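You operate a simulated robot arm through the tools that you are given. There is no shell and no other tool. Be economical: measure what you need, move in short steps, check, and stop when the job is done.

You run a simulated two-armed robot. Do the job below in one go: nothing can be reset, and whatever is moved stays where it is left.

JOB
Lift the foil off the stamped green blank, hold it and brush off the flakes.
Fine: foil on the black mat, gold brush back; it stays on its spot, the bed ends in; leave the other blank. Set down upright: gold brush. What is to be rubbed or washed off counts as gone when no trace of it is left.

It is judged by the outcome, as a careful person would: the job done as asked, and still so three seconds after it is handed in. It fails if anything else is knocked over, pushed out of place, dropped, spilled or broken.

ROBOT AND FRAMES
Two 7-joint arms with fingered hands on one trunk, on a base that drives. Base frame: it is fixed to the floor where the robot stands at the start and does not move with it; the origin is under the middle of the robot, x ahead of it, y to its left, z up; the surface under the hand at the start is at about z = 900. Lengths are in mm, angles in degrees, forces in N, time in s.
The left shoulder is at the start at [20, 123, 1287], the right one opposite. With the tool pointing down near the work surface each hand reaches from about 100 to 480 mm from the robot's upright axis, wherever it stands, measured 20 degrees to its own side. Places, roughly: press bed [500, 200, 1000]. Payload 2.4 kg a hand.
Tool frame (each hand has its own): the origin (TCP) lies between the finger pads and is the grasp point; the fingertips stand 17 mm ahead of it; z points along the fingers, y is the line along which they close. The gripper opens to 88 mm. The gripper's body begins 47 mm behind the TCP. The gripper is a hand of 3 fingers: y runs from the thumb to the fingers, the wrist lies at [0, 0, -165] in the tool frame, and closing takes about 1.5 s.
Orientation is told as [roll, pitch, yaw] about the base's x, y, z axes, in that order, counted from this pose: with the fingers straight down and closing along the base's y, the tool's x points along the base's -x, its y along +y and its z along -z.

CONTROLS
- The arms move only by the tool move_arm. It takes "left_steps", "right_steps" or both (then of equal length, played together; a hand with none holds still); each is a list of rows, each an object (a shift or turn left out is 0, a gripper value left out holds the last) with "delta_rot": the turn, a rotation vector about the tool's x, y, z in units of 120 degrees (1.0 is 120 degrees), a list of three; "xyz": the shift along the tool's x, y, z in units of 150 mm (1.0 is 150 mm), a list of three. In form: [{"delta_rot": [ax, ay, az], "xyz": [tx, ty, tz]}, ...]. A call has 1 to 20 rows; each row is the pose to reach, as a shift and turn from the pose commanded when the call began, along the tool's axes at that moment. "left_grip" and "right_grip" are, for a hand that has rows, the gripper command, from -1 (shut) to 1 (fully open), values between in proportion, set as the call begins (left out, the last holds). A call with a number of a shift or a turn outside -1 to 1 is refused whole. Each row takes 0.2 s and may step no farther than 50 mm and 8.6 degrees from the row before; otherwise, or with a gripper value out of range, the whole call is refused. Where a pose cannot be reached the arm comes as near as it can. A force on the tool above 90 N (or 10 N above the force at the start of the call, whichever is more), or a blocked arm, ends the call early, and 0.2 s more pass. The fingers move at their own pace (about 45 mm/s each) and stop on an object; they squeeze with about 22 N. The grip force told is the motor's: it shows also when the fingers shut on nothing. Time passes only in rows, and 0.2 s behind the last, so rows that repeat a pose let the fingers close. It gives the time, the measured TCP pose, the force on the tool (base axes), the opening and the grip force at its end, in the units of the frame above (readings bear some noise), with the torque about the TCP (base axes, N m) and any sound that the robot's microphone picked up, and new pictures: "pictures" is both (left out), scene, wrist or none (wrist: the cameras of the hands that moved).
- Cameras (640 x 400 px; columns grow to the right, rows downward): "scene" is now at [45.6, -6.2, 1721.8]; the picture's right is [-0.21, -0.98, 0.00], its down [-0.84, 0.18, -0.52] and it looks along [0.51, -0.11, -0.86] (base axes); focal length 254 px, centre (320, 200). "left" rides on the left gripper at [-52, 4, -66] in its tool frame; the picture's right is [-0.08, -1.00, 0.00], its down [0.78, -0.07, -0.62] and it looks along [0.62, -0.05, 0.78] (tool axes); focal length 243 px, centre (320, 200). "right" rides on the right gripper at [52, 4, -66] in its tool frame; the picture's right is [-0.08, 1.00, 0.00], its down [-0.78, -0.07, -0.62] and it looks along [-0.62, -0.05, 0.78] (tool axes); focal length 243 px, centre (320, 200). There is no depth. A picture from a camera that has moved, and an enlarged one, comes with that camera's place and axes in the base frame and with its lens. The place of the scene camera against the robot may be out by one fixed shift of up to 18 mm in any direction.
- slide_trunk(by): slides the trunk up (or, below 0, down) by that many mm; the arms and the scene camera ride with it, the base frame stays. It gives what a move gives, with no picture.
- roll_base(legs): drives the robot by 1 to 6 legs, each [ahead, left, turn to the left] in mm, mm and degrees, along the robot's own axes; the way and the turn of a leg run together, so that a leg with both is an arc; at most 1500 mm and 180 degrees a leg. The arms and the cameras ride along, it lands a little off, and it stops where it bumps. It gives what a move gives, and a new picture of the scene camera.
- finger_targets(finger1, finger2, thumb_bend, hand): sets how far each is bent, from 0 (flat) to 1 (curled in); at 0.3 the hand is open as for a grip, at 0.7 the pads meet at the TCP. One left out holds its place. A second passes; each finger stops where it meets its share of the squeeze, and holds until it gets a number again. A gripper value or a shape takes the hand back. It gives what a move gives, with no picture; readings hold the bend of each and the force on the fingers (four entries, about 0 where the hand has none), thumb and palm.
- set_grasp(shape, hand): the hand has 3 fingers and takes this shape, open, in about a second: jaw (thumb against the fingers, like two jaws); tri (thumb and two fingers); tip (a fingertip pinch); poke (one finger out to press); point (the index stretched); flat (the hand flat); cup (the hand cupped); fist (a fist). The gripper value then closes the fingers along that shape, each until it touches; the sizes above hold for jaw. It gives what a move gives, with no picture.
- head_to(pan, tilt): turns the head with the scene camera to pan (to the left, within 120 degrees either way) and tilt (down, from -29 to 69), counted from straight ahead of the robot. It gives what a move gives, and a new picture of the scene camera.
- enlarge(camera, box): a new picture of the part [left, top, right, bottom] of that camera's present view, enlarged. The clock stands still meanwhile.
- job_done(): hands the job in; it is judged then, once.

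Work in short steps. Places have to be worked out from the pictures, the camera data and where the tool is seen: move nearer, look again, correct. Check each grasp and each placing, and mend what went wrong. You have 120 turns and 260 pictures in all, those below and enlarged ones among them. Open the grippers and draw the arms clear of the work before you hand the job in, unless the task says otherwise; then end with one line.

The tools are called after ">>>" as a command line: name --argument value ..., lists and objects as JSON in quotes. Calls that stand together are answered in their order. move_arm: Moves the arms, as the interface text tells. Its arguments: {"type":"object","properties":{"left_steps":{"type":"array"},"left_grip":{"type":"number"},"right_steps":{"type":"array"},"right_grip":{"type":"number"},"pictures":{"type":"string","enum":["both","scene","wrist","none"]}},"required":[]} The other tools are called the same way: slide_trunk (by) slides the trunk up or down; set_grasp (shape, hand) gives the hand a shape; finger_targets (finger1, finger2, thumb_bend, hand) moves the fingers one by one; roll_base (legs) drives the base; head_to (pan, tilt) turns the head that bears the scene camera; enlarge (camera, box) takes an enlarged picture of a part of a camera's view; job_done () hands the job in.

At the start:

```text
time_s: 0.0
left_eef_pos: [326.3, 144.9, 1286.3]
left_tool_rot: [0.0, 0.0, 0.0]
left_force: [0.3, -0.4, 0.3]
left_ft_torque: [-0.01, 0.01, -0.02]
left_opening: 87.8
left_gripper_force: 0.1
left_shape: jaw
left_bend: [0.3, 0.3, 0.3]
left_finger forces: [0.1, 0.1, 0.0, 0.1, 0.0, 0.0]
right_eef_pos: [280.0, -169.1, 1222.6]
right_tool_rot: [0.0, 0.0, 0.0]
right_force: [0.4, -0.9, -0.3]
right_ft_torque: [-0.02, -0.01, 0.03]
right_opening: 88.1
right_gripper_force: 0.0
right_shape: jaw
right_bend: [0.3, 0.3, 0.3]
right_finger forces: [0.1, 0.0, 0.0, 0.1, 0.0, 0.1]
trunk travel left (down, up): [-500.0, 330.0]
robot x, y, heading: [3.7, -0.1, 0.1]
head pan, tilt: [-12.0, 58.8]
```

scene: 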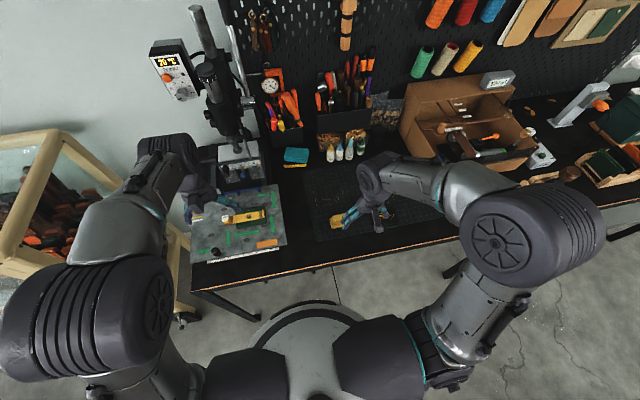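
right: 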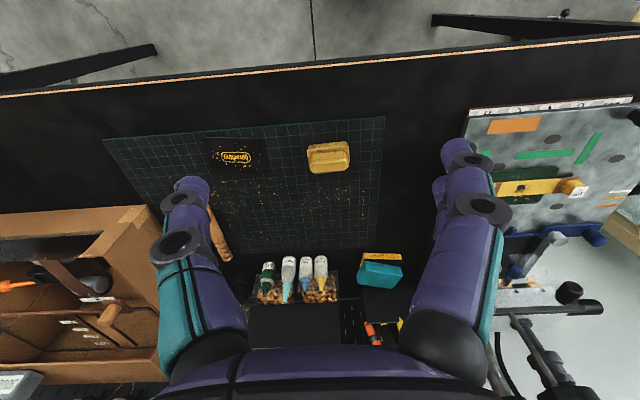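
left: 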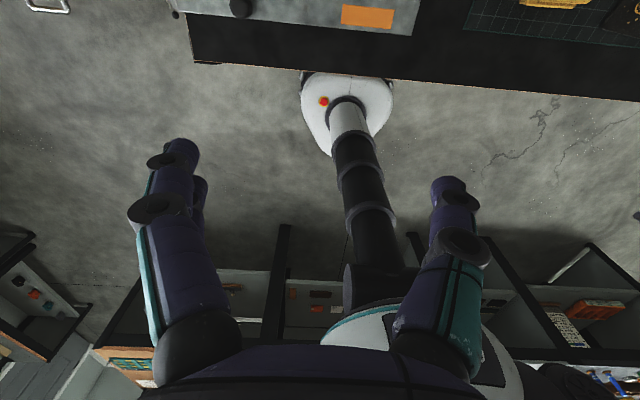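

I'll look closer at the work area first.

>>> enlarge --camera "right" --box '[180, 100, 420, 250]'

>>> enlarge --camera "scene" --box '[150, 120, 450, 300]'

>>> enlarge --camera "right" --box '[440, 80, 640, 330]'

```text
2.67 times, centred on (300, 175) of right
camera zoom: at [227.0, -163.0, 1286.7], right [0.08, 1.0, 0.0], down [0.78, -0.07, 0.62], along [0.62, -0.05, -0.78], focal length 647 px, centre (373, 267)
```

zoom: 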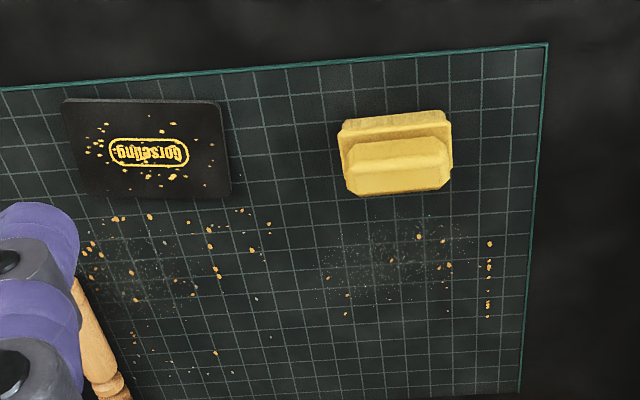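

```text
2.13 times, centred on (300, 210) of scene
camera zoom: at [45.6, -6.2, 1721.8], right [-0.21, -0.98, 0.0], down [-0.84, 0.18, -0.52], along [0.51, -0.11, -0.86], focal length 541 px, centre (363, 179)
```

zoom: 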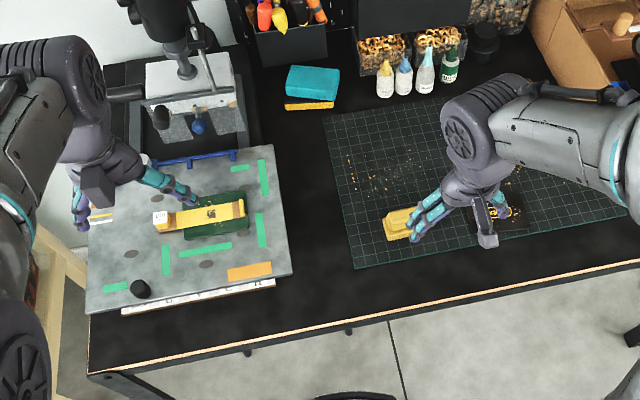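

```text
1.60 times, centred on (540, 205) of right
camera zoom: at [227.0, -163.0, 1286.7], right [0.08, 1.0, 0.0], down [0.78, -0.07, 0.62], along [0.62, -0.05, -0.78], focal length 388 px, centre (-32, 192)
```

zoom: 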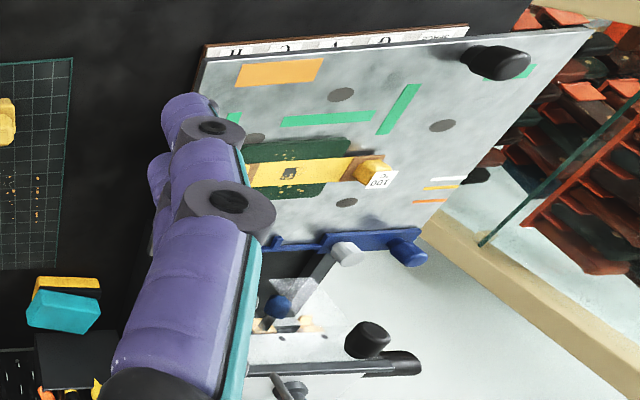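

>>> enlarge --camera "scene" --box '[180, 170, 300, 270]'

>>> enlarge --camera "scene" --box '[130, 0, 290, 190]'

```text
4.00 times, centred on (240, 220) of scene
camera zoom: at [45.6, -6.2, 1721.8], right [-0.21, -0.98, 0.0], down [-0.84, 0.18, -0.52], along [0.51, -0.11, -0.86], focal length 1015 px, centre (640, 120)
```

zoom: 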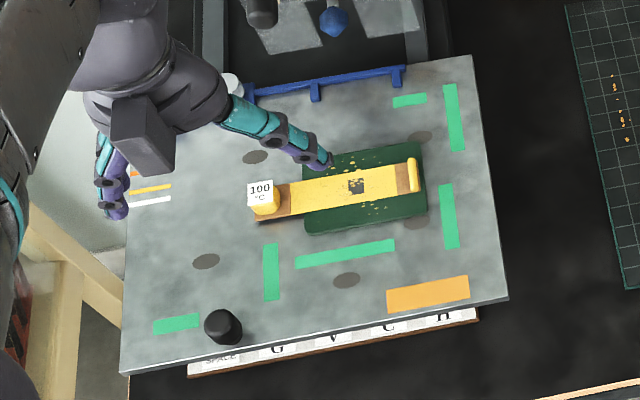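

```text
2.11 times, centred on (210, 95) of scene
camera zoom: at [45.6, -6.2, 1721.8], right [-0.21, -0.98, 0.0], down [-0.84, 0.18, -0.52], along [0.51, -0.11, -0.86], focal length 534 px, centre (552, 421)
```

zoom: 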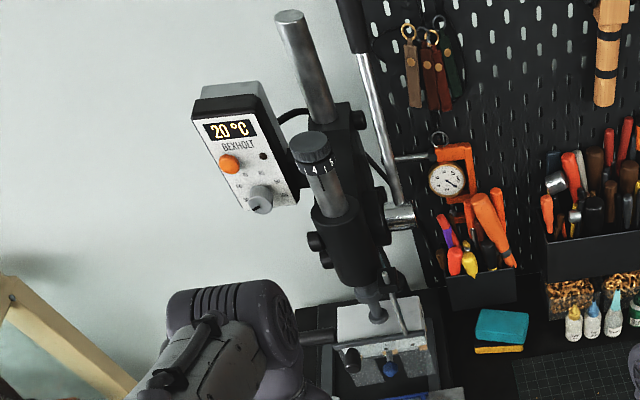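

The foil strip lies over the green blank on a pulled-out press bed (z≈1000, blank near [455,125]). The gold brush is on the grid mat near [422,-155]. I'll drive closer so both hands can reach the blank.

>>> roll_base --legs '[[0, 110, 0], [60, 0, 0]]'

```text
time_s: 1.8
left_eef_pos: [387.7, 254.3, 1285.2]
left_tool_rot: [0.0, 0.1, -0.2]
left_force: [0.0, 0.2, 0.7]
left_ft_torque: [-0.01, 0.04, -0.01]
left_opening: 88.2
left_gripper_force: 0.2
left_shape: jaw
left_bend: [0.3, 0.3, 0.3]
left_finger forces: [0.0, 0.0, 0.0, 0.1, 0.0, 0.0]
right_eef_pos: [341.3, -58.9, 1223.0]
right_tool_rot: [0.1, 0.1, 0.0]
right_force: [0.6, -0.2, -1.0]
right_ft_torque: [0.01, 0.0, 0.02]
right_opening: 87.9
right_gripper_force: 0.0
right_shape: jaw
right_bend: [0.3, 0.3, 0.3]
right_finger forces: [0.1, 0.0, 0.0, 0.1, 0.2, 0.1]
trunk travel left (down, up): [-500.0, 330.0]
robot x, y, heading: [58.7, 108.4, 0.1]
head pan, tilt: [-12.0, 58.8]
camera scene: at [108.2, 103.7, 1721.7], right [-0.21, -0.98, 0.0], down [-0.84, 0.18, -0.52], along [0.5, -0.11, -0.86], focal length 254 px, centre (320, 200)
```

scene: 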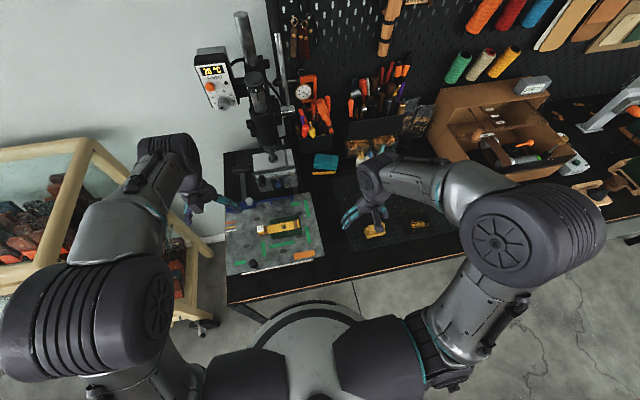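

Now I move the right hand over to look at the blank with its camera.

>>> move_arm --right_steps '[{"xyz": [0, 0.3, 0.1]}, {"xyz": [0, 0.6, 0.2]}, {"xyz": [0, 0.9, 0.3]}, {"xyz": [0.05, 1.0, 0.5]}, {"xyz": [0.1, 1.0, 0.6]}]'

>>> enlarge --camera "right" --box '[220, 60, 540, 260]'

```text
time_s: 3.0
left_eef_pos: [386.1, 253.9, 1287.2]
left_tool_rot: [0.0, 0.0, -0.1]
left_force: [-1.1, -0.1, 0.1]
left_ft_torque: [0.0, 0.0, 0.02]
left_opening: 88.2
left_gripper_force: 0.1
left_shape: jaw
left_bend: [0.3, 0.3, 0.3]
left_finger forces: [0.0, 0.0, 0.1, 0.0, 0.0, 0.0]
right_eef_pos: [324.8, 93.6, 1132.4]
right_tool_rot: [-0.1, 0.0, -0.1]
right_force: [-0.4, 0.1, 0.5]
right_ft_torque: [0.02, -0.01, 0.01]
right_opening: 88.0
right_gripper_force: 0.0
right_shape: jaw
right_bend: [0.3, 0.3, 0.3]
right_finger forces: [0.0, 0.0, 0.0, 0.1, 0.1, 0.0]
trunk travel left (down, up): [-500.0, 330.0]
robot x, y, heading: [60.6, 108.3, 0.0]
head pan, tilt: [-12.0, 58.8]
camera scene: at [105.1, 103.2, 1721.8], right [-0.21, -0.98, 0.0], down [-0.84, 0.18, -0.52], along [0.51, -0.11, -0.86], focal length 254 px, centre (320, 200)
camera right: at [271.4, 97.2, 1196.4], right [0.09, 1.0, 0.0], down [0.78, -0.07, 0.62], along [0.62, -0.05, -0.78], focal length 243 px, centre (320, 200)
```

scene: 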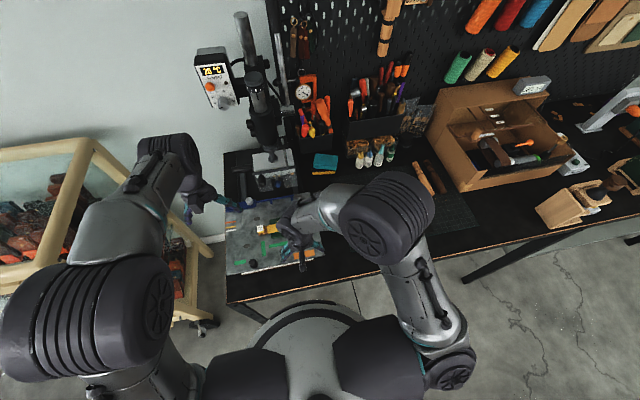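
right: 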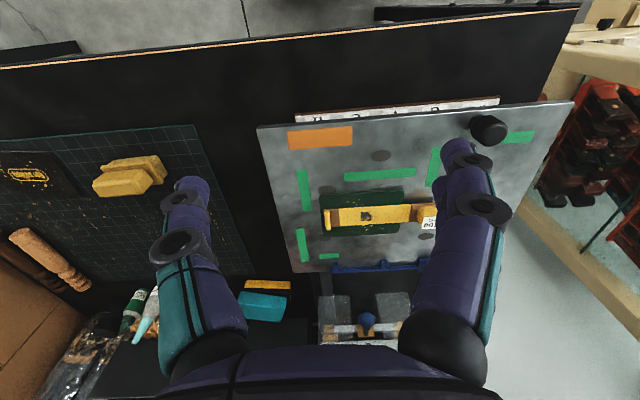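

```text
2.00 times, centred on (380, 160) of right
camera zoom: at [271.4, 97.2, 1196.4], right [0.09, 1.0, 0.0], down [0.78, -0.07, 0.62], along [0.62, -0.05, -0.78], focal length 485 px, centre (200, 280)
```

zoom: 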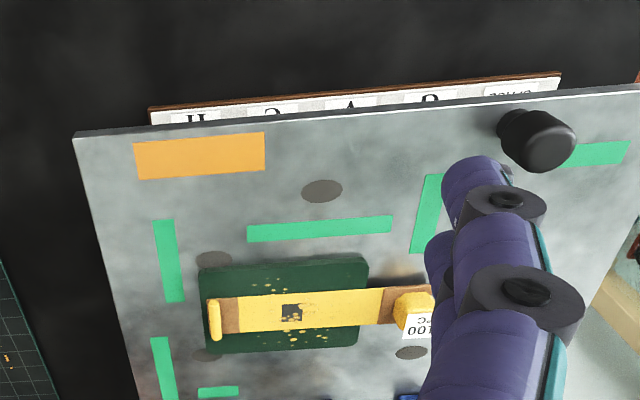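

I'll bring the right camera closer over the foil to see its ends.

>>> move_arm --right_steps '[{"xyz": [0, 0.2, 0.1]}, {"xyz": [0, 0.3, 0.3]}, {"xyz": [-0.1, 0.3, 0.4]}]' --left_steps '[{"xyz": [0.2, 0.2, 0]}, {"xyz": [0.4, 0.4, 0]}, {"xyz": [0.4, 0.4, 0]}]' --pictures "none"

>>> enlarge --camera "right" --box '[160, 60, 480, 260]'

```text
time_s: 3.8
left_eef_pos: [331.3, 314.6, 1285.8]
left_tool_rot: [0.0, 0.1, -0.1]
left_force: [0.4, 0.5, 1.3]
left_ft_torque: [0.02, -0.02, 0.02]
left_opening: 87.9
left_gripper_force: 0.1
left_shape: jaw
left_bend: [0.3, 0.3, 0.3]
left_finger forces: [0.0, 0.0, 0.0, 0.0, 0.0, 0.0]
left hand out of reach, approached as far as the arm can: row 2, 3
right_eef_pos: [339.9, 137.0, 1071.6]
right_tool_rot: [0.0, 0.0, -0.2]
right_force: [0.5, 0.0, 0.0]
right_ft_torque: [-0.01, 0.04, -0.01]
right_opening: 88.0
right_gripper_force: 0.1
right_shape: jaw
right_bend: [0.3, 0.3, 0.3]
right_finger forces: [0.0, 0.1, 0.0, 0.0, 0.1, 0.0]
trunk travel left (down, up): [-500.0, 330.0]
robot x, y, heading: [58.3, 111.9, -0.2]
head pan, tilt: [-12.0, 58.8]
```

```text
2.00 times, centred on (320, 160) of right
camera zoom: at [287.9, 141.3, 1135.7], right [0.09, 1.0, 0.0], down [0.78, -0.07, 0.62], along [0.62, -0.05, -0.78], focal length 485 px, centre (320, 280)
```

zoom: 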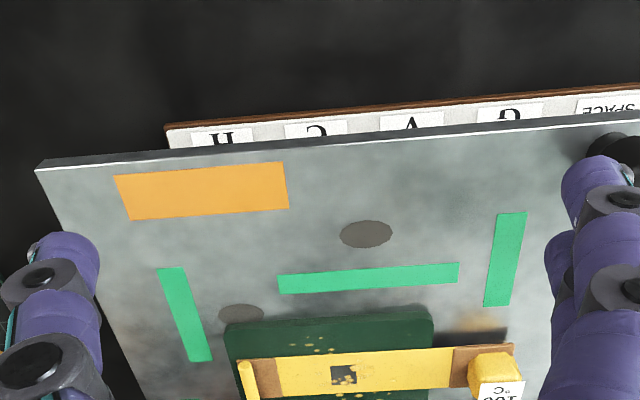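

>>> enlarge --camera "right" --box '[220, 190, 460, 340]'

```text
2.67 times, centred on (340, 265) of right
camera zoom: at [287.9, 141.3, 1135.7], right [0.09, 1.0, 0.0], down [0.78, -0.07, 0.62], along [0.62, -0.05, -0.78], focal length 647 px, centre (267, 27)
```

zoom: 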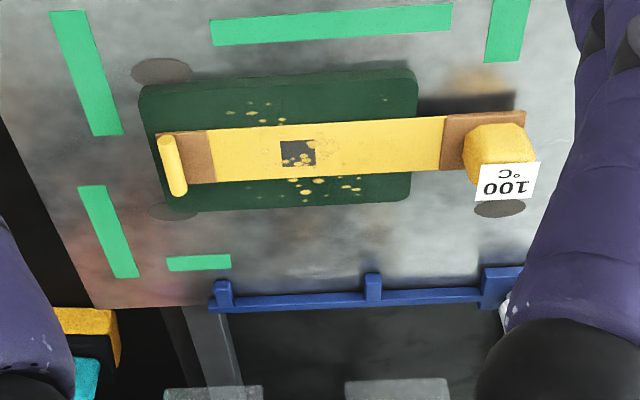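

The foil's left end has a gold block, with a "100 °C" tag, near [447,196] and its top at about z 1012. I'll hover the right hand over it to line up.

>>> move_arm --right_steps '[{"xyz": [-0.2, 0.1, -0.1]}, {"xyz": [-0.4, 0.2, -0.1]}, {"xyz": [-0.55, 0.3, -0.1]}, {"xyz": [-0.713, 0.393, -0.1]}]' --pictures "both"

>>> enlarge --camera "right" --box '[200, 100, 440, 250]'

```text
time_s: 4.8
left_eef_pos: [332.9, 315.0, 1287.0]
left_tool_rot: [-0.1, 0.1, 0.0]
left_force: [0.4, -0.2, 0.6]
left_ft_torque: [0.01, 0.0, -0.04]
left_opening: 87.9
left_gripper_force: 0.1
left_shape: jaw
left_bend: [0.3, 0.3, 0.3]
left_finger forces: [0.1, 0.0, 0.0, 0.0, 0.1, 0.0]
right_eef_pos: [444.5, 195.7, 1088.1]
right_tool_rot: [-0.1, 0.2, -0.2]
right_force: [-1.0, 0.3, 0.3]
right_ft_torque: [-0.03, -0.02, -0.01]
right_opening: 87.7
right_gripper_force: 0.0
right_shape: jaw
right_bend: [0.3, 0.3, 0.3]
right_finger forces: [0.0, 0.0, 0.0, 0.0, 0.0, 0.0]
trunk travel left (down, up): [-500.0, 330.0]
robot x, y, heading: [58.4, 108.3, 0.1]
head pan, tilt: [-12.0, 58.8]
camera scene: at [106.0, 103.4, 1721.8], right [-0.21, -0.98, 0.0], down [-0.84, 0.18, -0.52], along [0.51, -0.11, -0.86], focal length 254 px, centre (320, 200)
camera right: at [392.8, 200.1, 1152.0], right [0.09, 1.0, 0.0], down [0.78, -0.07, 0.62], along [0.62, -0.06, -0.79], focal length 243 px, centre (320, 200)
```

scene: 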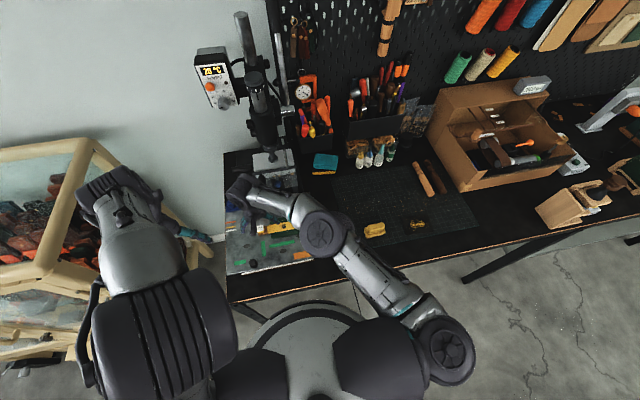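
right: 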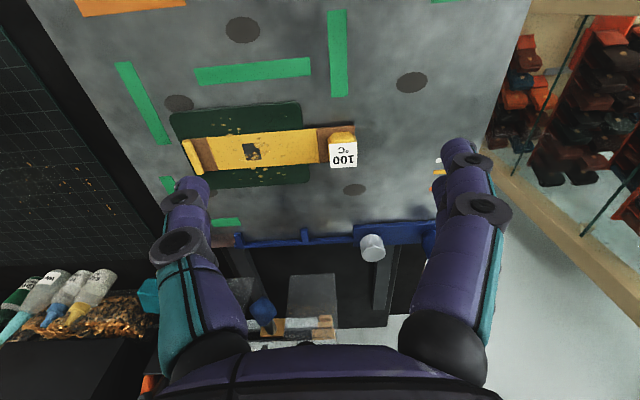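

```text
2.67 times, centred on (320, 175) of right
camera zoom: at [392.8, 200.1, 1152.0], right [0.09, 1.0, 0.0], down [0.78, -0.07, 0.62], along [0.62, -0.06, -0.79], focal length 647 px, centre (320, 267)
```

zoom: 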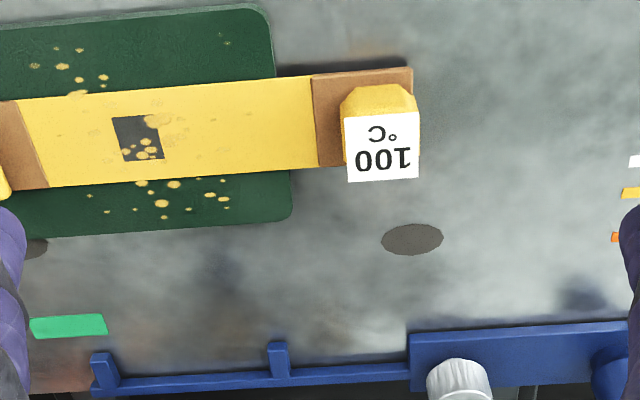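

Triangulating between views puts the foil surface at z≈974 and its block at about [478.5, 209], top z≈993. I'll part-close the right hand and come down over the block, stopping a little high.

>>> move_arm --right_steps '[{"xyz": [-0.1, 0.04, 0]}, {"xyz": [-0.227, 0.089, 0.1]}, {"xyz": [-0.227, 0.089, 0.3]}, {"xyz": [-0.227, 0.089, 0.5]}, {"xyz": [-0.227, 0.089, 0.5]}]' --right_grip 0.1 --pictures "both"

>>> enlarge --camera "right" --box '[200, 100, 440, 250]'

```text
time_s: 6.0
left_eef_pos: [331.1, 313.3, 1285.2]
left_tool_rot: [0.1, 0.1, -0.1]
left_force: [-0.4, -0.6, -0.1]
left_ft_torque: [-0.01, 0.02, 0.01]
left_opening: 87.8
left_gripper_force: 0.0
left_shape: jaw
left_bend: [0.3, 0.3, 0.3]
left_finger forces: [0.0, 0.0, 0.1, 0.0, 0.0, 0.1]
right_eef_pos: [444.5, 185.3, 1027.2]
right_tool_rot: [0.0, -0.1, -0.2]
right_force: [-0.1, 0.0, -0.1]
right_ft_torque: [-0.01, 0.01, 0.0]
right_opening: 48.6
right_gripper_force: 0.2
right_shape: jaw
right_bend: [0.72, 0.72, 0.7]
right_finger forces: [0.0, 0.1, 0.0, 0.0, 0.0, 0.1]
right hand out of reach, approached as far as the arm can: row 1, 2, 3, 4, 5
trunk travel left (down, up): [-500.0, 330.0]
robot x, y, heading: [61.3, 107.6, -0.1]
head pan, tilt: [-12.0, 58.8]
camera scene: at [105.2, 102.9, 1721.8], right [-0.21, -0.98, 0.0], down [-0.84, 0.18, -0.52], along [0.51, -0.11, -0.86], focal length 254 px, centre (320, 200)
camera right: at [393.8, 189.9, 1091.0], right [0.09, 1.0, 0.0], down [0.78, -0.07, 0.62], along [0.62, -0.05, -0.78], focal length 243 px, centre (320, 200)
```

scene: 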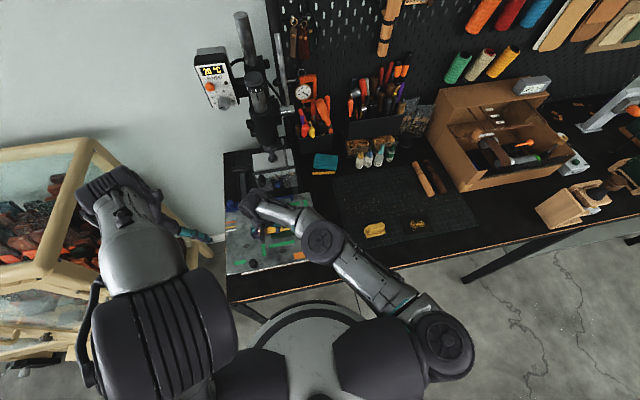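
right: 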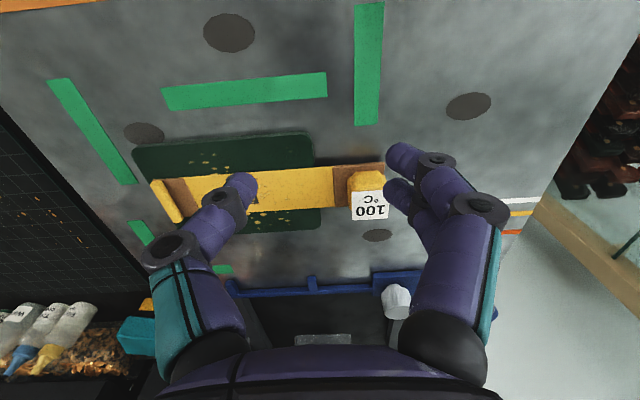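

```text
2.67 times, centred on (320, 175) of right
camera zoom: at [393.8, 189.9, 1091.0], right [0.09, 1.0, 0.0], down [0.78, -0.07, 0.62], along [0.62, -0.05, -0.78], focal length 647 px, centre (320, 267)
```

zoom: 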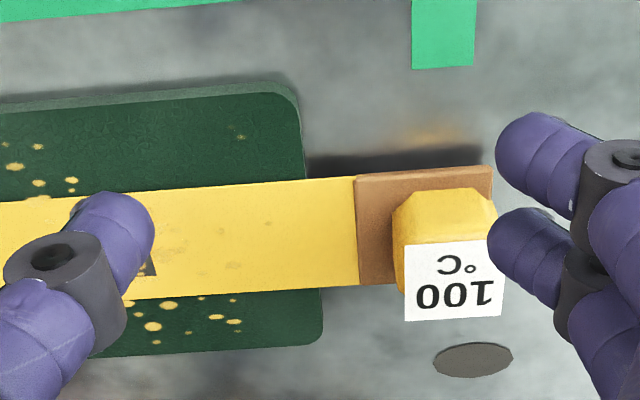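

That is out of reach for the right arm. I'll raise the hand clear and drive the base ahead and a bit left.

>>> move_arm --right_steps '[{"xyz": [0, 0, -0.3]}, {"xyz": [0.1, 0, -0.6]}]' --pictures "none"

>>> roll_base --legs '[[70, 40, 0]]'

```text
time_s: 6.6
left_eef_pos: [331.9, 314.6, 1285.8]
left_tool_rot: [-0.1, 0.1, -0.1]
left_force: [0.3, 0.0, 0.1]
left_ft_torque: [0.0, -0.05, 0.0]
left_opening: 87.9
left_gripper_force: 0.0
left_shape: jaw
left_bend: [0.3, 0.3, 0.3]
left_finger forces: [0.0, 0.1, 0.1, 0.1, 0.0, 0.1]
right_eef_pos: [430.5, 185.6, 1114.7]
right_tool_rot: [0.0, 0.0, -0.1]
right_force: [0.2, 0.8, 0.0]
right_ft_torque: [0.02, 0.03, -0.02]
right_opening: 48.7
right_gripper_force: 0.1
right_shape: jaw
right_bend: [0.72, 0.72, 0.7]
right_finger forces: [0.0, 0.1, 0.0, 0.0, 0.1, 0.1]
trunk travel left (down, up): [-500.0, 330.0]
robot x, y, heading: [59.6, 110.0, -0.1]
head pan, tilt: [-12.0, 58.8]
```

```text
time_s: 7.6
left_eef_pos: [403.3, 355.2, 1285.4]
left_tool_rot: [-0.2, 0.2, -0.1]
left_force: [1.0, -0.3, 1.0]
left_ft_torque: [0.0, 0.0, -0.02]
left_opening: 87.8
left_gripper_force: 0.0
left_shape: jaw
left_bend: [0.3, 0.3, 0.3]
left_finger forces: [0.1, 0.0, 0.0, 0.0, 0.0, 0.0]
right_eef_pos: [501.8, 226.2, 1114.0]
right_tool_rot: [0.0, 0.1, -0.2]
right_force: [-0.1, -0.7, 0.5]
right_ft_torque: [-0.03, 0.01, 0.0]
right_opening: 48.8
right_gripper_force: 0.1
right_shape: jaw
right_bend: [0.72, 0.72, 0.7]
right_finger forces: [0.1, 0.1, 0.0, 0.0, 0.1, 0.1]
trunk travel left (down, up): [-500.0, 330.0]
robot x, y, heading: [129.7, 146.7, -0.2]
head pan, tilt: [-12.0, 58.8]
camera scene: at [177.0, 144.2, 1721.8], right [-0.21, -0.98, 0.0], down [-0.84, 0.18, -0.52], along [0.51, -0.11, -0.86], focal length 254 px, centre (320, 200)
```

scene: 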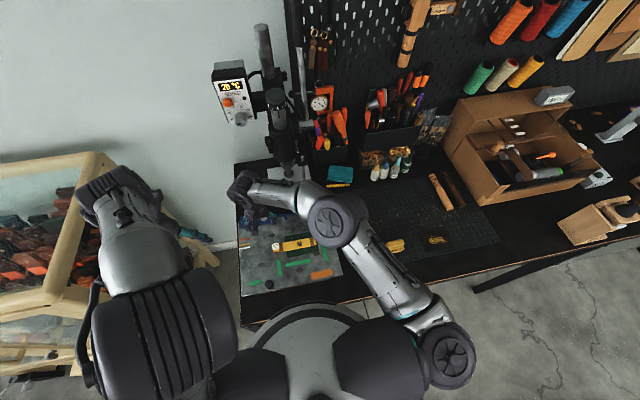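

Now approach the block: over [478.5,209], lowering to z≈1022 first to check alignment.

>>> move_arm --right_steps '[{"xyz": [0.155, -0.115, 0]}, {"xyz": [0.155, -0.115, 0.3]}, {"xyz": [0.155, -0.115, 0.6]}, {"xyz": [0.155, -0.115, 0.6]}]' --pictures "none"

>>> enlarge --camera "right" --box '[200, 100, 440, 250]'

```text
time_s: 8.6
left_eef_pos: [401.6, 354.9, 1286.0]
left_tool_rot: [-0.1, 0.1, 0.0]
left_force: [0.7, -0.2, -0.3]
left_ft_torque: [0.01, 0.02, 0.01]
left_opening: 87.7
left_gripper_force: 0.0
left_shape: jaw
left_bend: [0.3, 0.3, 0.3]
left_finger forces: [0.0, 0.1, 0.0, 0.0, 0.0, 0.0]
right_eef_pos: [478.2, 210.5, 1023.4]
right_tool_rot: [0.0, 0.1, -0.1]
right_force: [-0.2, -0.5, -0.3]
right_ft_torque: [0.04, 0.01, -0.01]
right_opening: 48.7
right_gripper_force: 0.0
right_shape: jaw
right_bend: [0.72, 0.72, 0.7]
right_finger forces: [0.0, 0.0, 0.0, 0.1, 0.1, 0.1]
trunk travel left (down, up): [-500.0, 330.0]
robot x, y, heading: [130.5, 152.8, -0.2]
head pan, tilt: [-12.0, 58.8]
```

```text
2.67 times, centred on (320, 175) of right
camera zoom: at [425.8, 215.4, 1087.1], right [0.09, 1.0, 0.0], down [0.78, -0.07, 0.62], along [0.62, -0.05, -0.78], focal length 647 px, centre (320, 267)
```

zoom: 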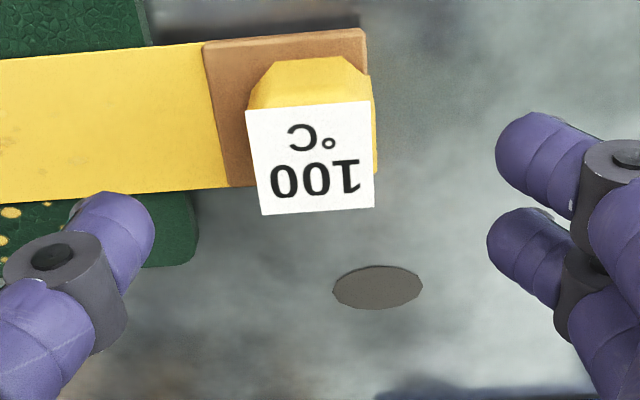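

Block is centred under the hand at about [478,210]. I'll descend 26 mm so the tips straddle the block just above the strip, then close.

>>> move_arm --right_steps '[{"xyz": [0, 0, 0.1]}, {"xyz": [0, 0, 0.17]}, {"xyz": [0, 0, 0.17]}]' --pictures "none"

>>> move_arm --right_steps '[{}, {}, {}, {}, {}, {}, {}]' --right_grip -1 --pictures "none"

>>> enlarge --camera "right" --box '[200, 100, 440, 250]'

```text
time_s: 9.4
left_eef_pos: [401.3, 354.5, 1285.7]
left_tool_rot: [0.0, 0.2, -0.1]
left_force: [0.3, 0.2, 0.2]
left_ft_torque: [-0.02, -0.02, 0.01]
left_opening: 87.8
left_gripper_force: 0.1
left_shape: jaw
left_bend: [0.3, 0.3, 0.3]
left_finger forces: [0.0, 0.0, 0.0, 0.1, 0.0, 0.0]
right_eef_pos: [478.4, 209.9, 998.3]
right_tool_rot: [-0.1, 0.0, -0.1]
right_force: [-0.5, -0.5, 0.4]
right_ft_torque: [-0.02, 0.0, 0.01]
right_opening: 48.8
right_gripper_force: 0.1
right_shape: jaw
right_bend: [0.72, 0.72, 0.7]
right_finger forces: [0.0, 0.0, 0.0, 0.1, 0.1, 0.1]
trunk travel left (down, up): [-500.0, 330.0]
robot x, y, heading: [128.4, 149.3, -0.1]
head pan, tilt: [-12.0, 58.8]
```

```text
time_s: 11.0
left_eef_pos: [401.3, 355.2, 1285.5]
left_tool_rot: [0.0, 0.1, -0.1]
left_force: [0.4, -0.2, -0.7]
left_ft_torque: [-0.01, 0.0, -0.02]
left_opening: 87.9
left_gripper_force: 0.0
left_shape: jaw
left_bend: [0.3, 0.3, 0.3]
left_finger forces: [0.0, 0.0, 0.1, 0.1, 0.0, 0.0]
right_eef_pos: [477.8, 209.3, 998.8]
right_tool_rot: [0.0, 0.1, -0.1]
right_force: [0.7, 0.2, 0.9]
right_ft_torque: [0.01, 0.0, -0.01]
right_opening: 16.3
right_gripper_force: 22.0
right_shape: jaw
right_bend: [0.73, 0.73, 0.7]
right_finger forces: [9.9, 9.9, 0.0, 0.0, 19.9, 0.0]
trunk travel left (down, up): [-500.0, 330.0]
robot x, y, heading: [128.9, 148.3, 0.1]
head pan, tilt: [-12.0, 58.8]
```

```text
2.67 times, centred on (320, 175) of right
camera zoom: at [425.6, 214.3, 1062.6], right [0.09, 1.0, 0.0], down [0.78, -0.07, 0.62], along [0.62, -0.05, -0.78], focal length 647 px, centre (320, 267)
```

zoom: 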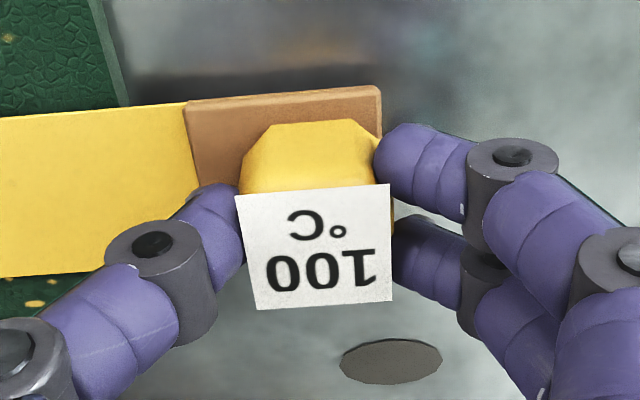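

Grip is firm (16 mm, 22 N). I'll lift gently 12 mm and see whether the blank stays.

>>> move_arm --right_steps '[{"xyz": [0, 0, -0.03]}, {"xyz": [0, 0, -0.06]}, {"xyz": [0, 0, -0.08]}]' --pictures "both"

>>> enlarge --camera "scene" --box '[230, 190, 350, 290]'

```text
time_s: 11.8
left_eef_pos: [401.5, 355.0, 1284.8]
left_tool_rot: [0.0, 0.1, -0.1]
left_force: [-0.1, 0.2, 0.0]
left_ft_torque: [0.0, 0.02, -0.04]
left_opening: 88.0
left_gripper_force: 0.1
left_shape: jaw
left_bend: [0.3, 0.3, 0.3]
left_finger forces: [0.0, 0.1, 0.1, 0.0, 0.1, 0.0]
right_eef_pos: [477.7, 210.1, 1009.8]
right_tool_rot: [0.0, 0.0, -0.1]
right_force: [-0.2, 0.2, -0.7]
right_ft_torque: [-0.02, -0.03, 0.0]
right_opening: 16.5
right_gripper_force: 21.9
right_shape: jaw
right_bend: [0.73, 0.73, 0.7]
right_finger forces: [10.0, 9.9, 0.2, 0.0, 19.9, 0.1]
trunk travel left (down, up): [-500.0, 330.0]
robot x, y, heading: [131.1, 143.1, -0.1]
head pan, tilt: [-12.0, 58.8]
camera scene: at [175.2, 143.2, 1721.8], right [-0.21, -0.98, 0.0], down [-0.84, 0.18, -0.52], along [0.51, -0.11, -0.86], focal length 254 px, centre (320, 200)
camera right: at [425.3, 214.0, 1075.3], right [0.09, 1.0, 0.0], down [0.78, -0.07, 0.62], along [0.62, -0.05, -0.78], focal length 243 px, centre (320, 200)
```

scene: 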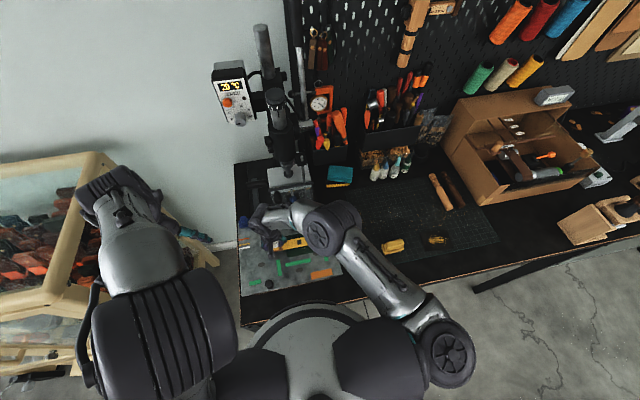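
right: 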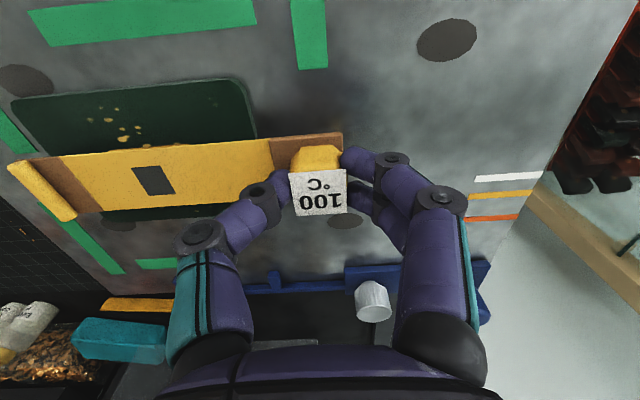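

```text
4.00 times, centred on (290, 240) of scene
camera zoom: at [175.2, 143.2, 1721.8], right [-0.21, -0.98, 0.0], down [-0.84, 0.18, -0.52], along [0.51, -0.11, -0.86], focal length 1015 px, centre (440, 40)
```

zoom: 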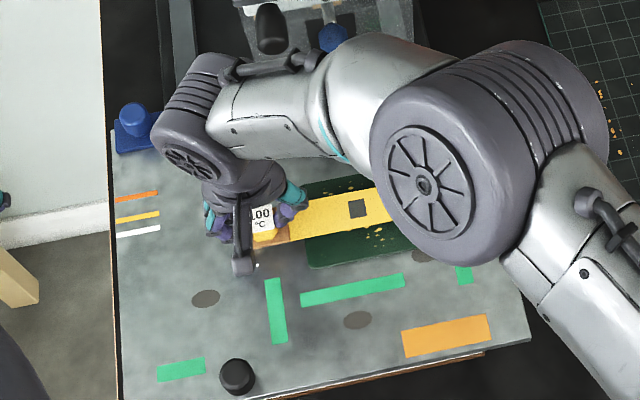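

The foil lifts as a rigid strip and the blank stays. I'll raise it and carry it over the mat's free far-left area.

>>> move_arm --right_steps '[{"xyz": [0, 0, -0.2]}, {"xyz": [0, 0, -0.5]}, {"xyz": [0, -0.2, -0.7]}, {"xyz": [0, -0.5, -0.7]}, {"xyz": [0, -0.75, -0.7]}, {"xyz": [0, -1.0, -0.7]}]' --pictures "none"

>>> move_arm --right_steps '[{"xyz": [-0.05, -0.3, 0]}, {"xyz": [-0.1, -0.6, 0]}, {"xyz": [-0.2, -0.8, 0]}, {"xyz": [-0.25, -1.0, 0]}]' --pictures "both"

```text
time_s: 13.2
left_eef_pos: [401.3, 354.3, 1285.9]
left_tool_rot: [-0.1, 0.1, -0.1]
left_force: [0.2, 1.1, 0.0]
left_ft_torque: [0.0, 0.0, 0.03]
left_opening: 88.1
left_gripper_force: 0.0
left_shape: jaw
left_bend: [0.3, 0.3, 0.3]
left_finger forces: [0.1, 0.1, 0.0, 0.1, 0.0, 0.0]
right_eef_pos: [479.0, 57.2, 1116.2]
right_tool_rot: [0.0, -0.1, -0.2]
right_force: [0.9, -0.1, 0.1]
right_ft_torque: [0.01, -0.05, 0.01]
right_opening: 16.5
right_gripper_force: 21.9
right_shape: jaw
right_bend: [0.73, 0.73, 0.7]
right_finger forces: [10.0, 10.0, 0.0, 0.0, 19.9, 0.0]
trunk travel left (down, up): [-500.0, 330.0]
robot x, y, heading: [129.1, 148.8, -0.2]
head pan, tilt: [-12.0, 58.8]
```

```text
time_s: 14.2
left_eef_pos: [401.6, 353.1, 1285.8]
left_tool_rot: [0.0, 0.2, -0.2]
left_force: [0.6, -0.5, 0.2]
left_ft_torque: [0.01, -0.01, 0.01]
left_opening: 88.2
left_gripper_force: 0.1
left_shape: jaw
left_bend: [0.3, 0.3, 0.3]
left_finger forces: [0.0, 0.0, 0.0, 0.1, 0.0, 0.0]
right_eef_pos: [514.2, -93.0, 1116.0]
right_tool_rot: [0.1, 0.1, -0.1]
right_force: [0.2, 0.2, 0.3]
right_ft_torque: [0.02, 0.03, 0.0]
right_opening: 16.8
right_gripper_force: 21.5
right_shape: jaw
right_bend: [0.73, 0.73, 0.7]
right_finger forces: [10.0, 9.9, 0.1, 0.1, 19.9, 0.0]
trunk travel left (down, up): [-500.0, 330.0]
robot x, y, heading: [126.3, 146.6, 0.2]
head pan, tilt: [-12.0, 58.8]
camera scene: at [175.1, 142.3, 1721.8], right [-0.21, -0.98, 0.0], down [-0.84, 0.18, -0.52], along [0.51, -0.11, -0.86], focal length 254 px, centre (320, 200)
camera right: at [462.2, -88.1, 1179.8], right [0.09, 1.0, 0.0], down [0.78, -0.07, 0.62], along [0.62, -0.05, -0.78], focal length 243 px, centre (320, 200)
```

scene: 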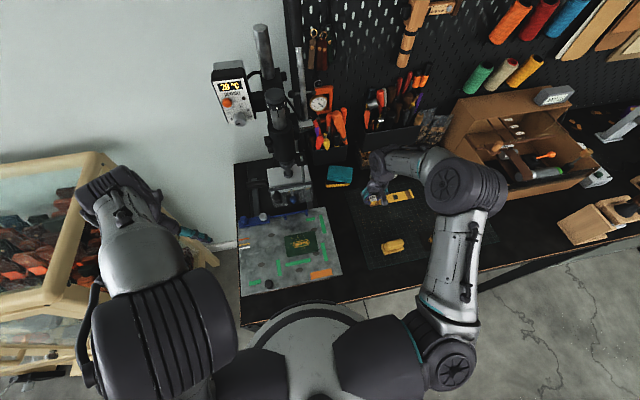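
right: 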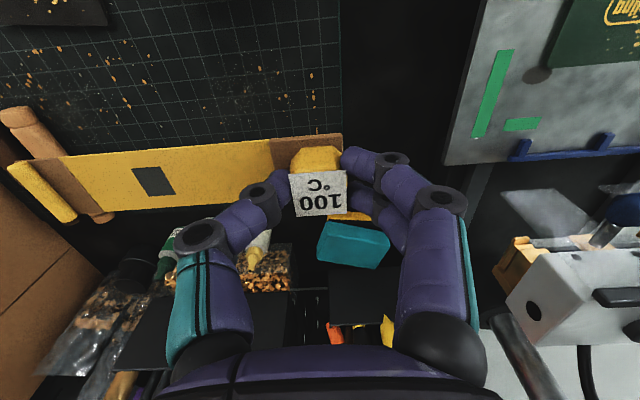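

Over the free part of the mat. I'll shift slightly right and lower to z≈945, then look.

>>> move_arm --right_steps '[{"xyz": [0, -0.1, 0.2]}, {"xyz": [0, -0.1, 0.5]}, {"xyz": [0, -0.1, 0.8]}, {"xyz": [0, -0.1, 1.0]}]' --pictures "none"

>>> move_arm --right_steps '[{"xyz": [0, 0, 0.1]}, {"xyz": [0, 0, 0.15]}]' --pictures "wrist"

>>> enlarge --camera "scene" --box '[350, 150, 470, 270]'

```text
time_s: 15.2
left_eef_pos: [401.0, 354.5, 1284.9]
left_tool_rot: [0.0, 0.1, -0.1]
left_force: [1.5, 0.1, -1.0]
left_ft_torque: [0.01, 0.0, -0.04]
left_opening: 88.0
left_gripper_force: 0.1
left_shape: jaw
left_bend: [0.3, 0.3, 0.3]
left_finger forces: [0.0, 0.1, 0.0, 0.0, 0.0, 0.0]
right_eef_pos: [514.9, -107.7, 965.2]
right_tool_rot: [0.0, 0.1, 0.1]
right_force: [0.0, -0.3, -0.6]
right_ft_torque: [0.02, 0.02, -0.01]
right_opening: 16.8
right_gripper_force: 21.9
right_shape: jaw
right_bend: [0.73, 0.73, 0.7]
right_finger forces: [10.0, 10.1, 0.0, 0.0, 19.9, 0.0]
trunk travel left (down, up): [-500.0, 330.0]
robot x, y, heading: [131.0, 150.7, 0.1]
head pan, tilt: [-12.0, 58.8]
```

```text
time_s: 15.8
left_eef_pos: [401.5, 355.1, 1285.0]
left_tool_rot: [0.0, 0.1, -0.1]
left_force: [-0.6, 0.0, -0.6]
left_ft_torque: [0.03, 0.01, 0.02]
left_opening: 87.9
left_gripper_force: 0.1
left_shape: jaw
left_bend: [0.3, 0.3, 0.3]
left_finger forces: [0.0, 0.0, 0.0, 0.0, 0.1, 0.0]
right_eef_pos: [514.9, -108.5, 944.0]
right_tool_rot: [0.1, -0.1, -0.2]
right_force: [-0.2, 0.6, 0.4]
right_ft_torque: [-0.01, -0.03, -0.01]
right_opening: 16.2
right_gripper_force: 22.2
right_shape: jaw
right_bend: [0.73, 0.73, 0.7]
right_finger forces: [10.0, 10.0, 0.1, 0.1, 19.8, 0.0]
trunk travel left (down, up): [-500.0, 330.0]
robot x, y, heading: [133.0, 148.6, 0.0]
head pan, tilt: [-12.0, 58.8]
camera right: at [462.6, -102.3, 1007.6], right [0.09, 1.0, 0.0], down [0.78, -0.07, 0.62], along [0.62, -0.05, -0.78], focal length 243 px, centre (320, 200)
```

right: 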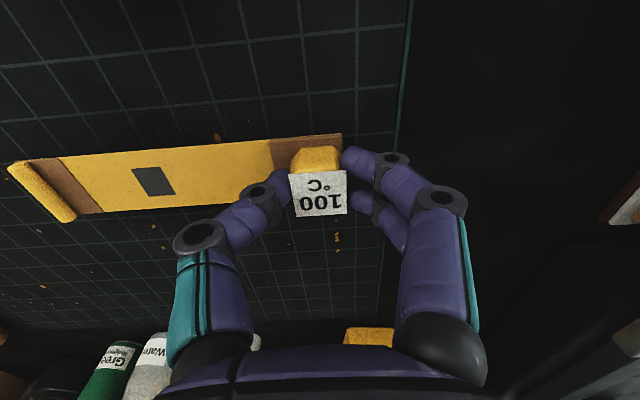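

```text
3.33 times, centred on (410, 210) of scene
camera zoom: at [175.2, 143.0, 1721.8], right [-0.21, -0.98, 0.0], down [-0.84, 0.18, -0.52], along [0.51, -0.11, -0.86], focal length 846 px, centre (20, 167)
```

zoom: 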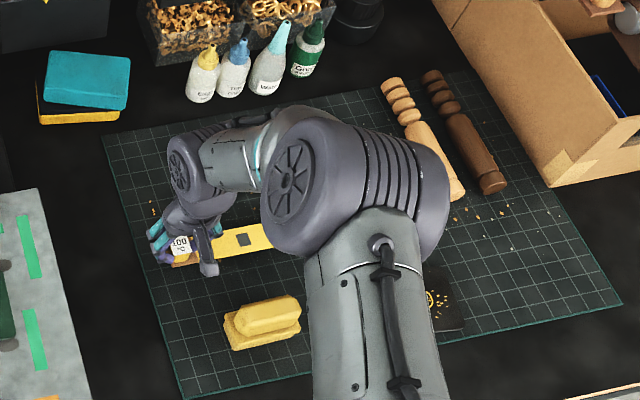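

Good: block well within the mat, clear of the brush. Lower in small steps until contact.

>>> move_arm --right_steps '[{"xyz": [0, 0, 0.05]}, {"xyz": [0, 0, 0.08]}, {"xyz": [0, 0, 0.1]}, {"xyz": [0, 0, 0.1]}]' --pictures "wrist"

```text
time_s: 16.8
left_eef_pos: [400.4, 356.3, 1285.7]
left_tool_rot: [0.0, 0.0, -0.2]
left_force: [0.1, -0.2, -0.6]
left_ft_torque: [0.0, -0.01, -0.01]
left_opening: 88.0
left_gripper_force: 0.0
left_shape: jaw
left_bend: [0.3, 0.3, 0.3]
left_finger forces: [0.0, 0.0, 0.0, 0.0, 0.0, 0.1]
right_eef_pos: [515.8, -105.8, 929.6]
right_tool_rot: [0.1, -0.1, -0.1]
right_force: [-0.1, -2.6, 21.1]
right_ft_torque: [-0.01, 0.0, 0.0]
right_opening: 18.0
right_gripper_force: 22.0
right_shape: jaw
right_bend: [0.74, 0.74, 0.71]
right_finger forces: [12.0, 12.0, 0.0, 0.0, 26.3, 0.1]
trunk travel left (down, up): [-500.0, 330.0]
robot x, y, heading: [130.5, 149.7, -0.1]
head pan, tilt: [-12.0, 58.8]
camera right: at [462.1, -101.7, 994.2], right [0.09, 1.0, 0.0], down [0.78, -0.07, 0.62], along [0.62, -0.05, -0.78], focal length 243 px, centre (320, 200)
```

right: 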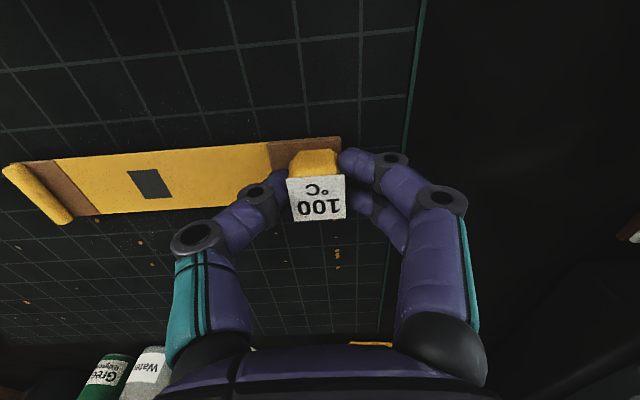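

Contact (21 N) at z≈930. Ease up 2 mm, open slowly, then rise.

>>> move_arm --right_steps '[{"xyz": [0, 0, -0.015]}, {"xyz": [0, 0, -0.015]}]' --pictures "none"

>>> move_arm --right_steps '[{}, {}, {}, {}]' --right_grip 0.1 --pictures "none"

>>> move_arm --right_steps '[{"xyz": [0, 0, -0.2]}, {"xyz": [0, 0, -0.5]}, {"xyz": [0, 0, -0.8]}]' --pictures "both"

```text
time_s: 17.4
left_eef_pos: [400.5, 354.7, 1285.5]
left_tool_rot: [-0.1, 0.1, -0.1]
left_force: [0.1, 0.0, 0.4]
left_ft_torque: [-0.01, -0.02, 0.01]
left_opening: 87.9
left_gripper_force: 0.1
left_shape: jaw
left_bend: [0.3, 0.3, 0.3]
left_finger forces: [0.1, 0.1, 0.0, 0.0, 0.0, 0.0]
right_eef_pos: [514.9, -106.6, 931.4]
right_tool_rot: [0.0, -0.1, -0.2]
right_force: [0.6, -1.5, 12.8]
right_ft_torque: [-0.05, -0.01, -0.04]
right_opening: 18.2
right_gripper_force: 22.6
right_shape: jaw
right_bend: [0.74, 0.74, 0.71]
right_finger forces: [11.6, 11.7, 0.1, 0.0, 25.5, 0.0]
trunk travel left (down, up): [-500.0, 330.0]
robot x, y, heading: [130.7, 152.2, -0.0]
head pan, tilt: [-12.0, 58.8]
```

```text
time_s: 18.4
left_eef_pos: [401.4, 354.9, 1285.7]
left_tool_rot: [0.0, 0.1, 0.0]
left_force: [0.6, 0.7, 0.1]
left_ft_torque: [-0.04, 0.01, -0.02]
left_opening: 88.0
left_gripper_force: 0.1
left_shape: jaw
left_bend: [0.3, 0.3, 0.3]
left_finger forces: [0.0, 0.0, 0.0, 0.0, 0.0, 0.0]
right_eef_pos: [516.3, -106.7, 931.1]
right_tool_rot: [-0.1, 0.1, -0.1]
right_force: [0.8, -0.3, 0.1]
right_ft_torque: [-0.02, 0.01, 0.02]
right_opening: 48.0
right_gripper_force: 0.1
right_shape: jaw
right_bend: [0.72, 0.72, 0.7]
right_finger forces: [0.1, 0.1, 0.0, 0.0, 0.0, 0.0]
trunk travel left (down, up): [-500.0, 330.0]
robot x, y, heading: [130.3, 147.3, -0.1]
head pan, tilt: [-12.0, 58.8]
```

```text
time_s: 19.2
left_eef_pos: [400.6, 355.0, 1285.5]
left_tool_rot: [-0.2, 0.2, 0.0]
left_force: [0.3, -0.1, -0.2]
left_ft_torque: [0.02, 0.02, -0.01]
left_opening: 87.7
left_gripper_force: 0.1
left_shape: jaw
left_bend: [0.3, 0.3, 0.3]
left_finger forces: [0.1, 0.0, 0.0, 0.0, 0.0, 0.0]
right_eef_pos: [514.4, -105.8, 1051.2]
right_tool_rot: [0.0, 0.2, -0.1]
right_force: [0.0, 0.2, 0.2]
right_ft_torque: [-0.01, -0.02, -0.01]
right_opening: 48.2
right_gripper_force: 0.0
right_shape: jaw
right_bend: [0.72, 0.72, 0.7]
right_finger forces: [0.1, 0.0, 0.0, 0.0, 0.1, 0.0]
trunk travel left (down, up): [-500.0, 330.0]
robot x, y, heading: [127.5, 150.8, -0.3]
head pan, tilt: [-12.0, 58.8]
camera scene: at [174.7, 143.3, 1721.9], right [-0.21, -0.98, 0.0], down [-0.84, 0.18, -0.52], along [0.51, -0.11, -0.86], focal length 254 px, centre (320, 200)
camera right: at [462.8, -100.2, 1115.4], right [0.09, 1.0, 0.0], down [0.78, -0.07, 0.62], along [0.62, -0.05, -0.78], focal length 243 px, centre (320, 200)
```

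scene: 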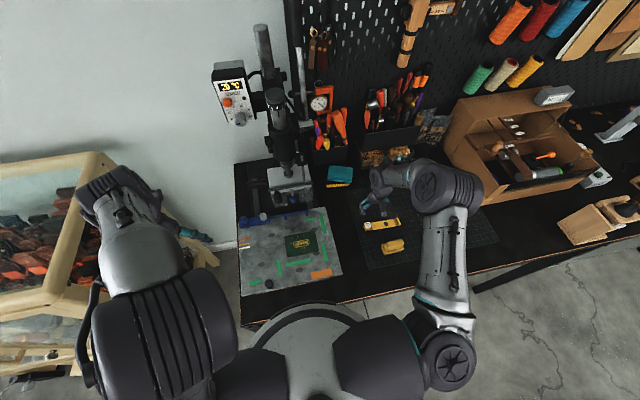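
right: 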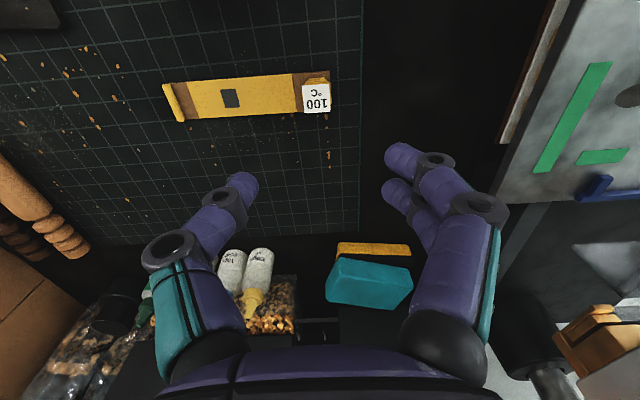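

Foil lies flat on the mat. Now a look at the blank, and I move the right hand back to view the brush.

>>> move_arm --right_steps '[{"xyz": [0.3, -0.1, 0]}, {"xyz": [0.6, -0.3, 0]}, {"xyz": [0.8, -0.35, 0]}]' --pictures "wrist"

>>> enlarge --camera "scene" --box '[270, 220, 340, 270]'

>>> enlarge --camera "right" --box '[200, 90, 440, 240]'

```text
refused: row 2 steps farther than a row can; nothing moved
```

```text
8.00 times, centred on (305, 245) of scene
camera zoom: at [174.7, 143.3, 1721.9], right [-0.21, -0.98, 0.0], down [-0.84, 0.18, -0.52], along [0.51, -0.11, -0.86], focal length 2030 px, centre (440, -160)
```

zoom: 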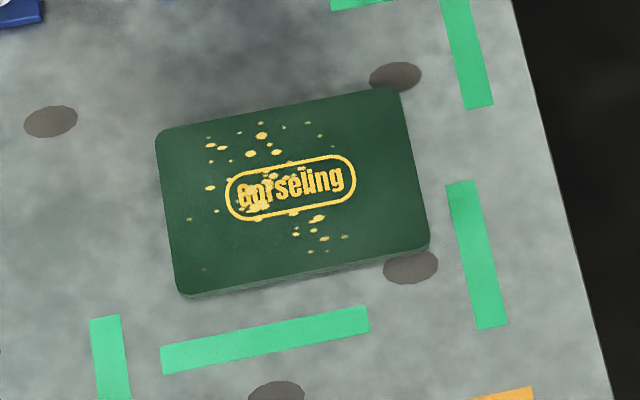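

```text
2.67 times, centred on (320, 165) of right
camera zoom: at [462.8, -100.2, 1115.4], right [0.09, 1.0, 0.0], down [0.78, -0.07, 0.62], along [0.62, -0.05, -0.78], focal length 647 px, centre (320, 293)
```

zoom: 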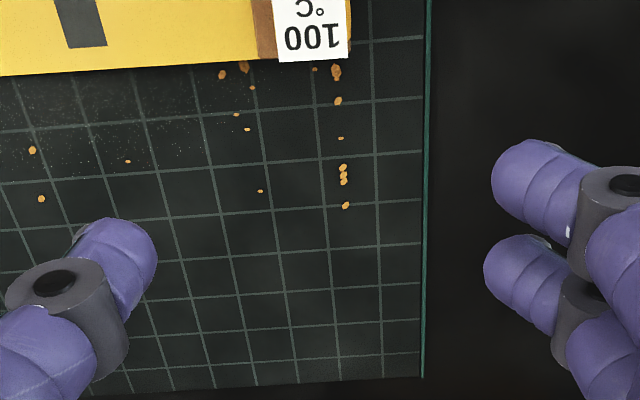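

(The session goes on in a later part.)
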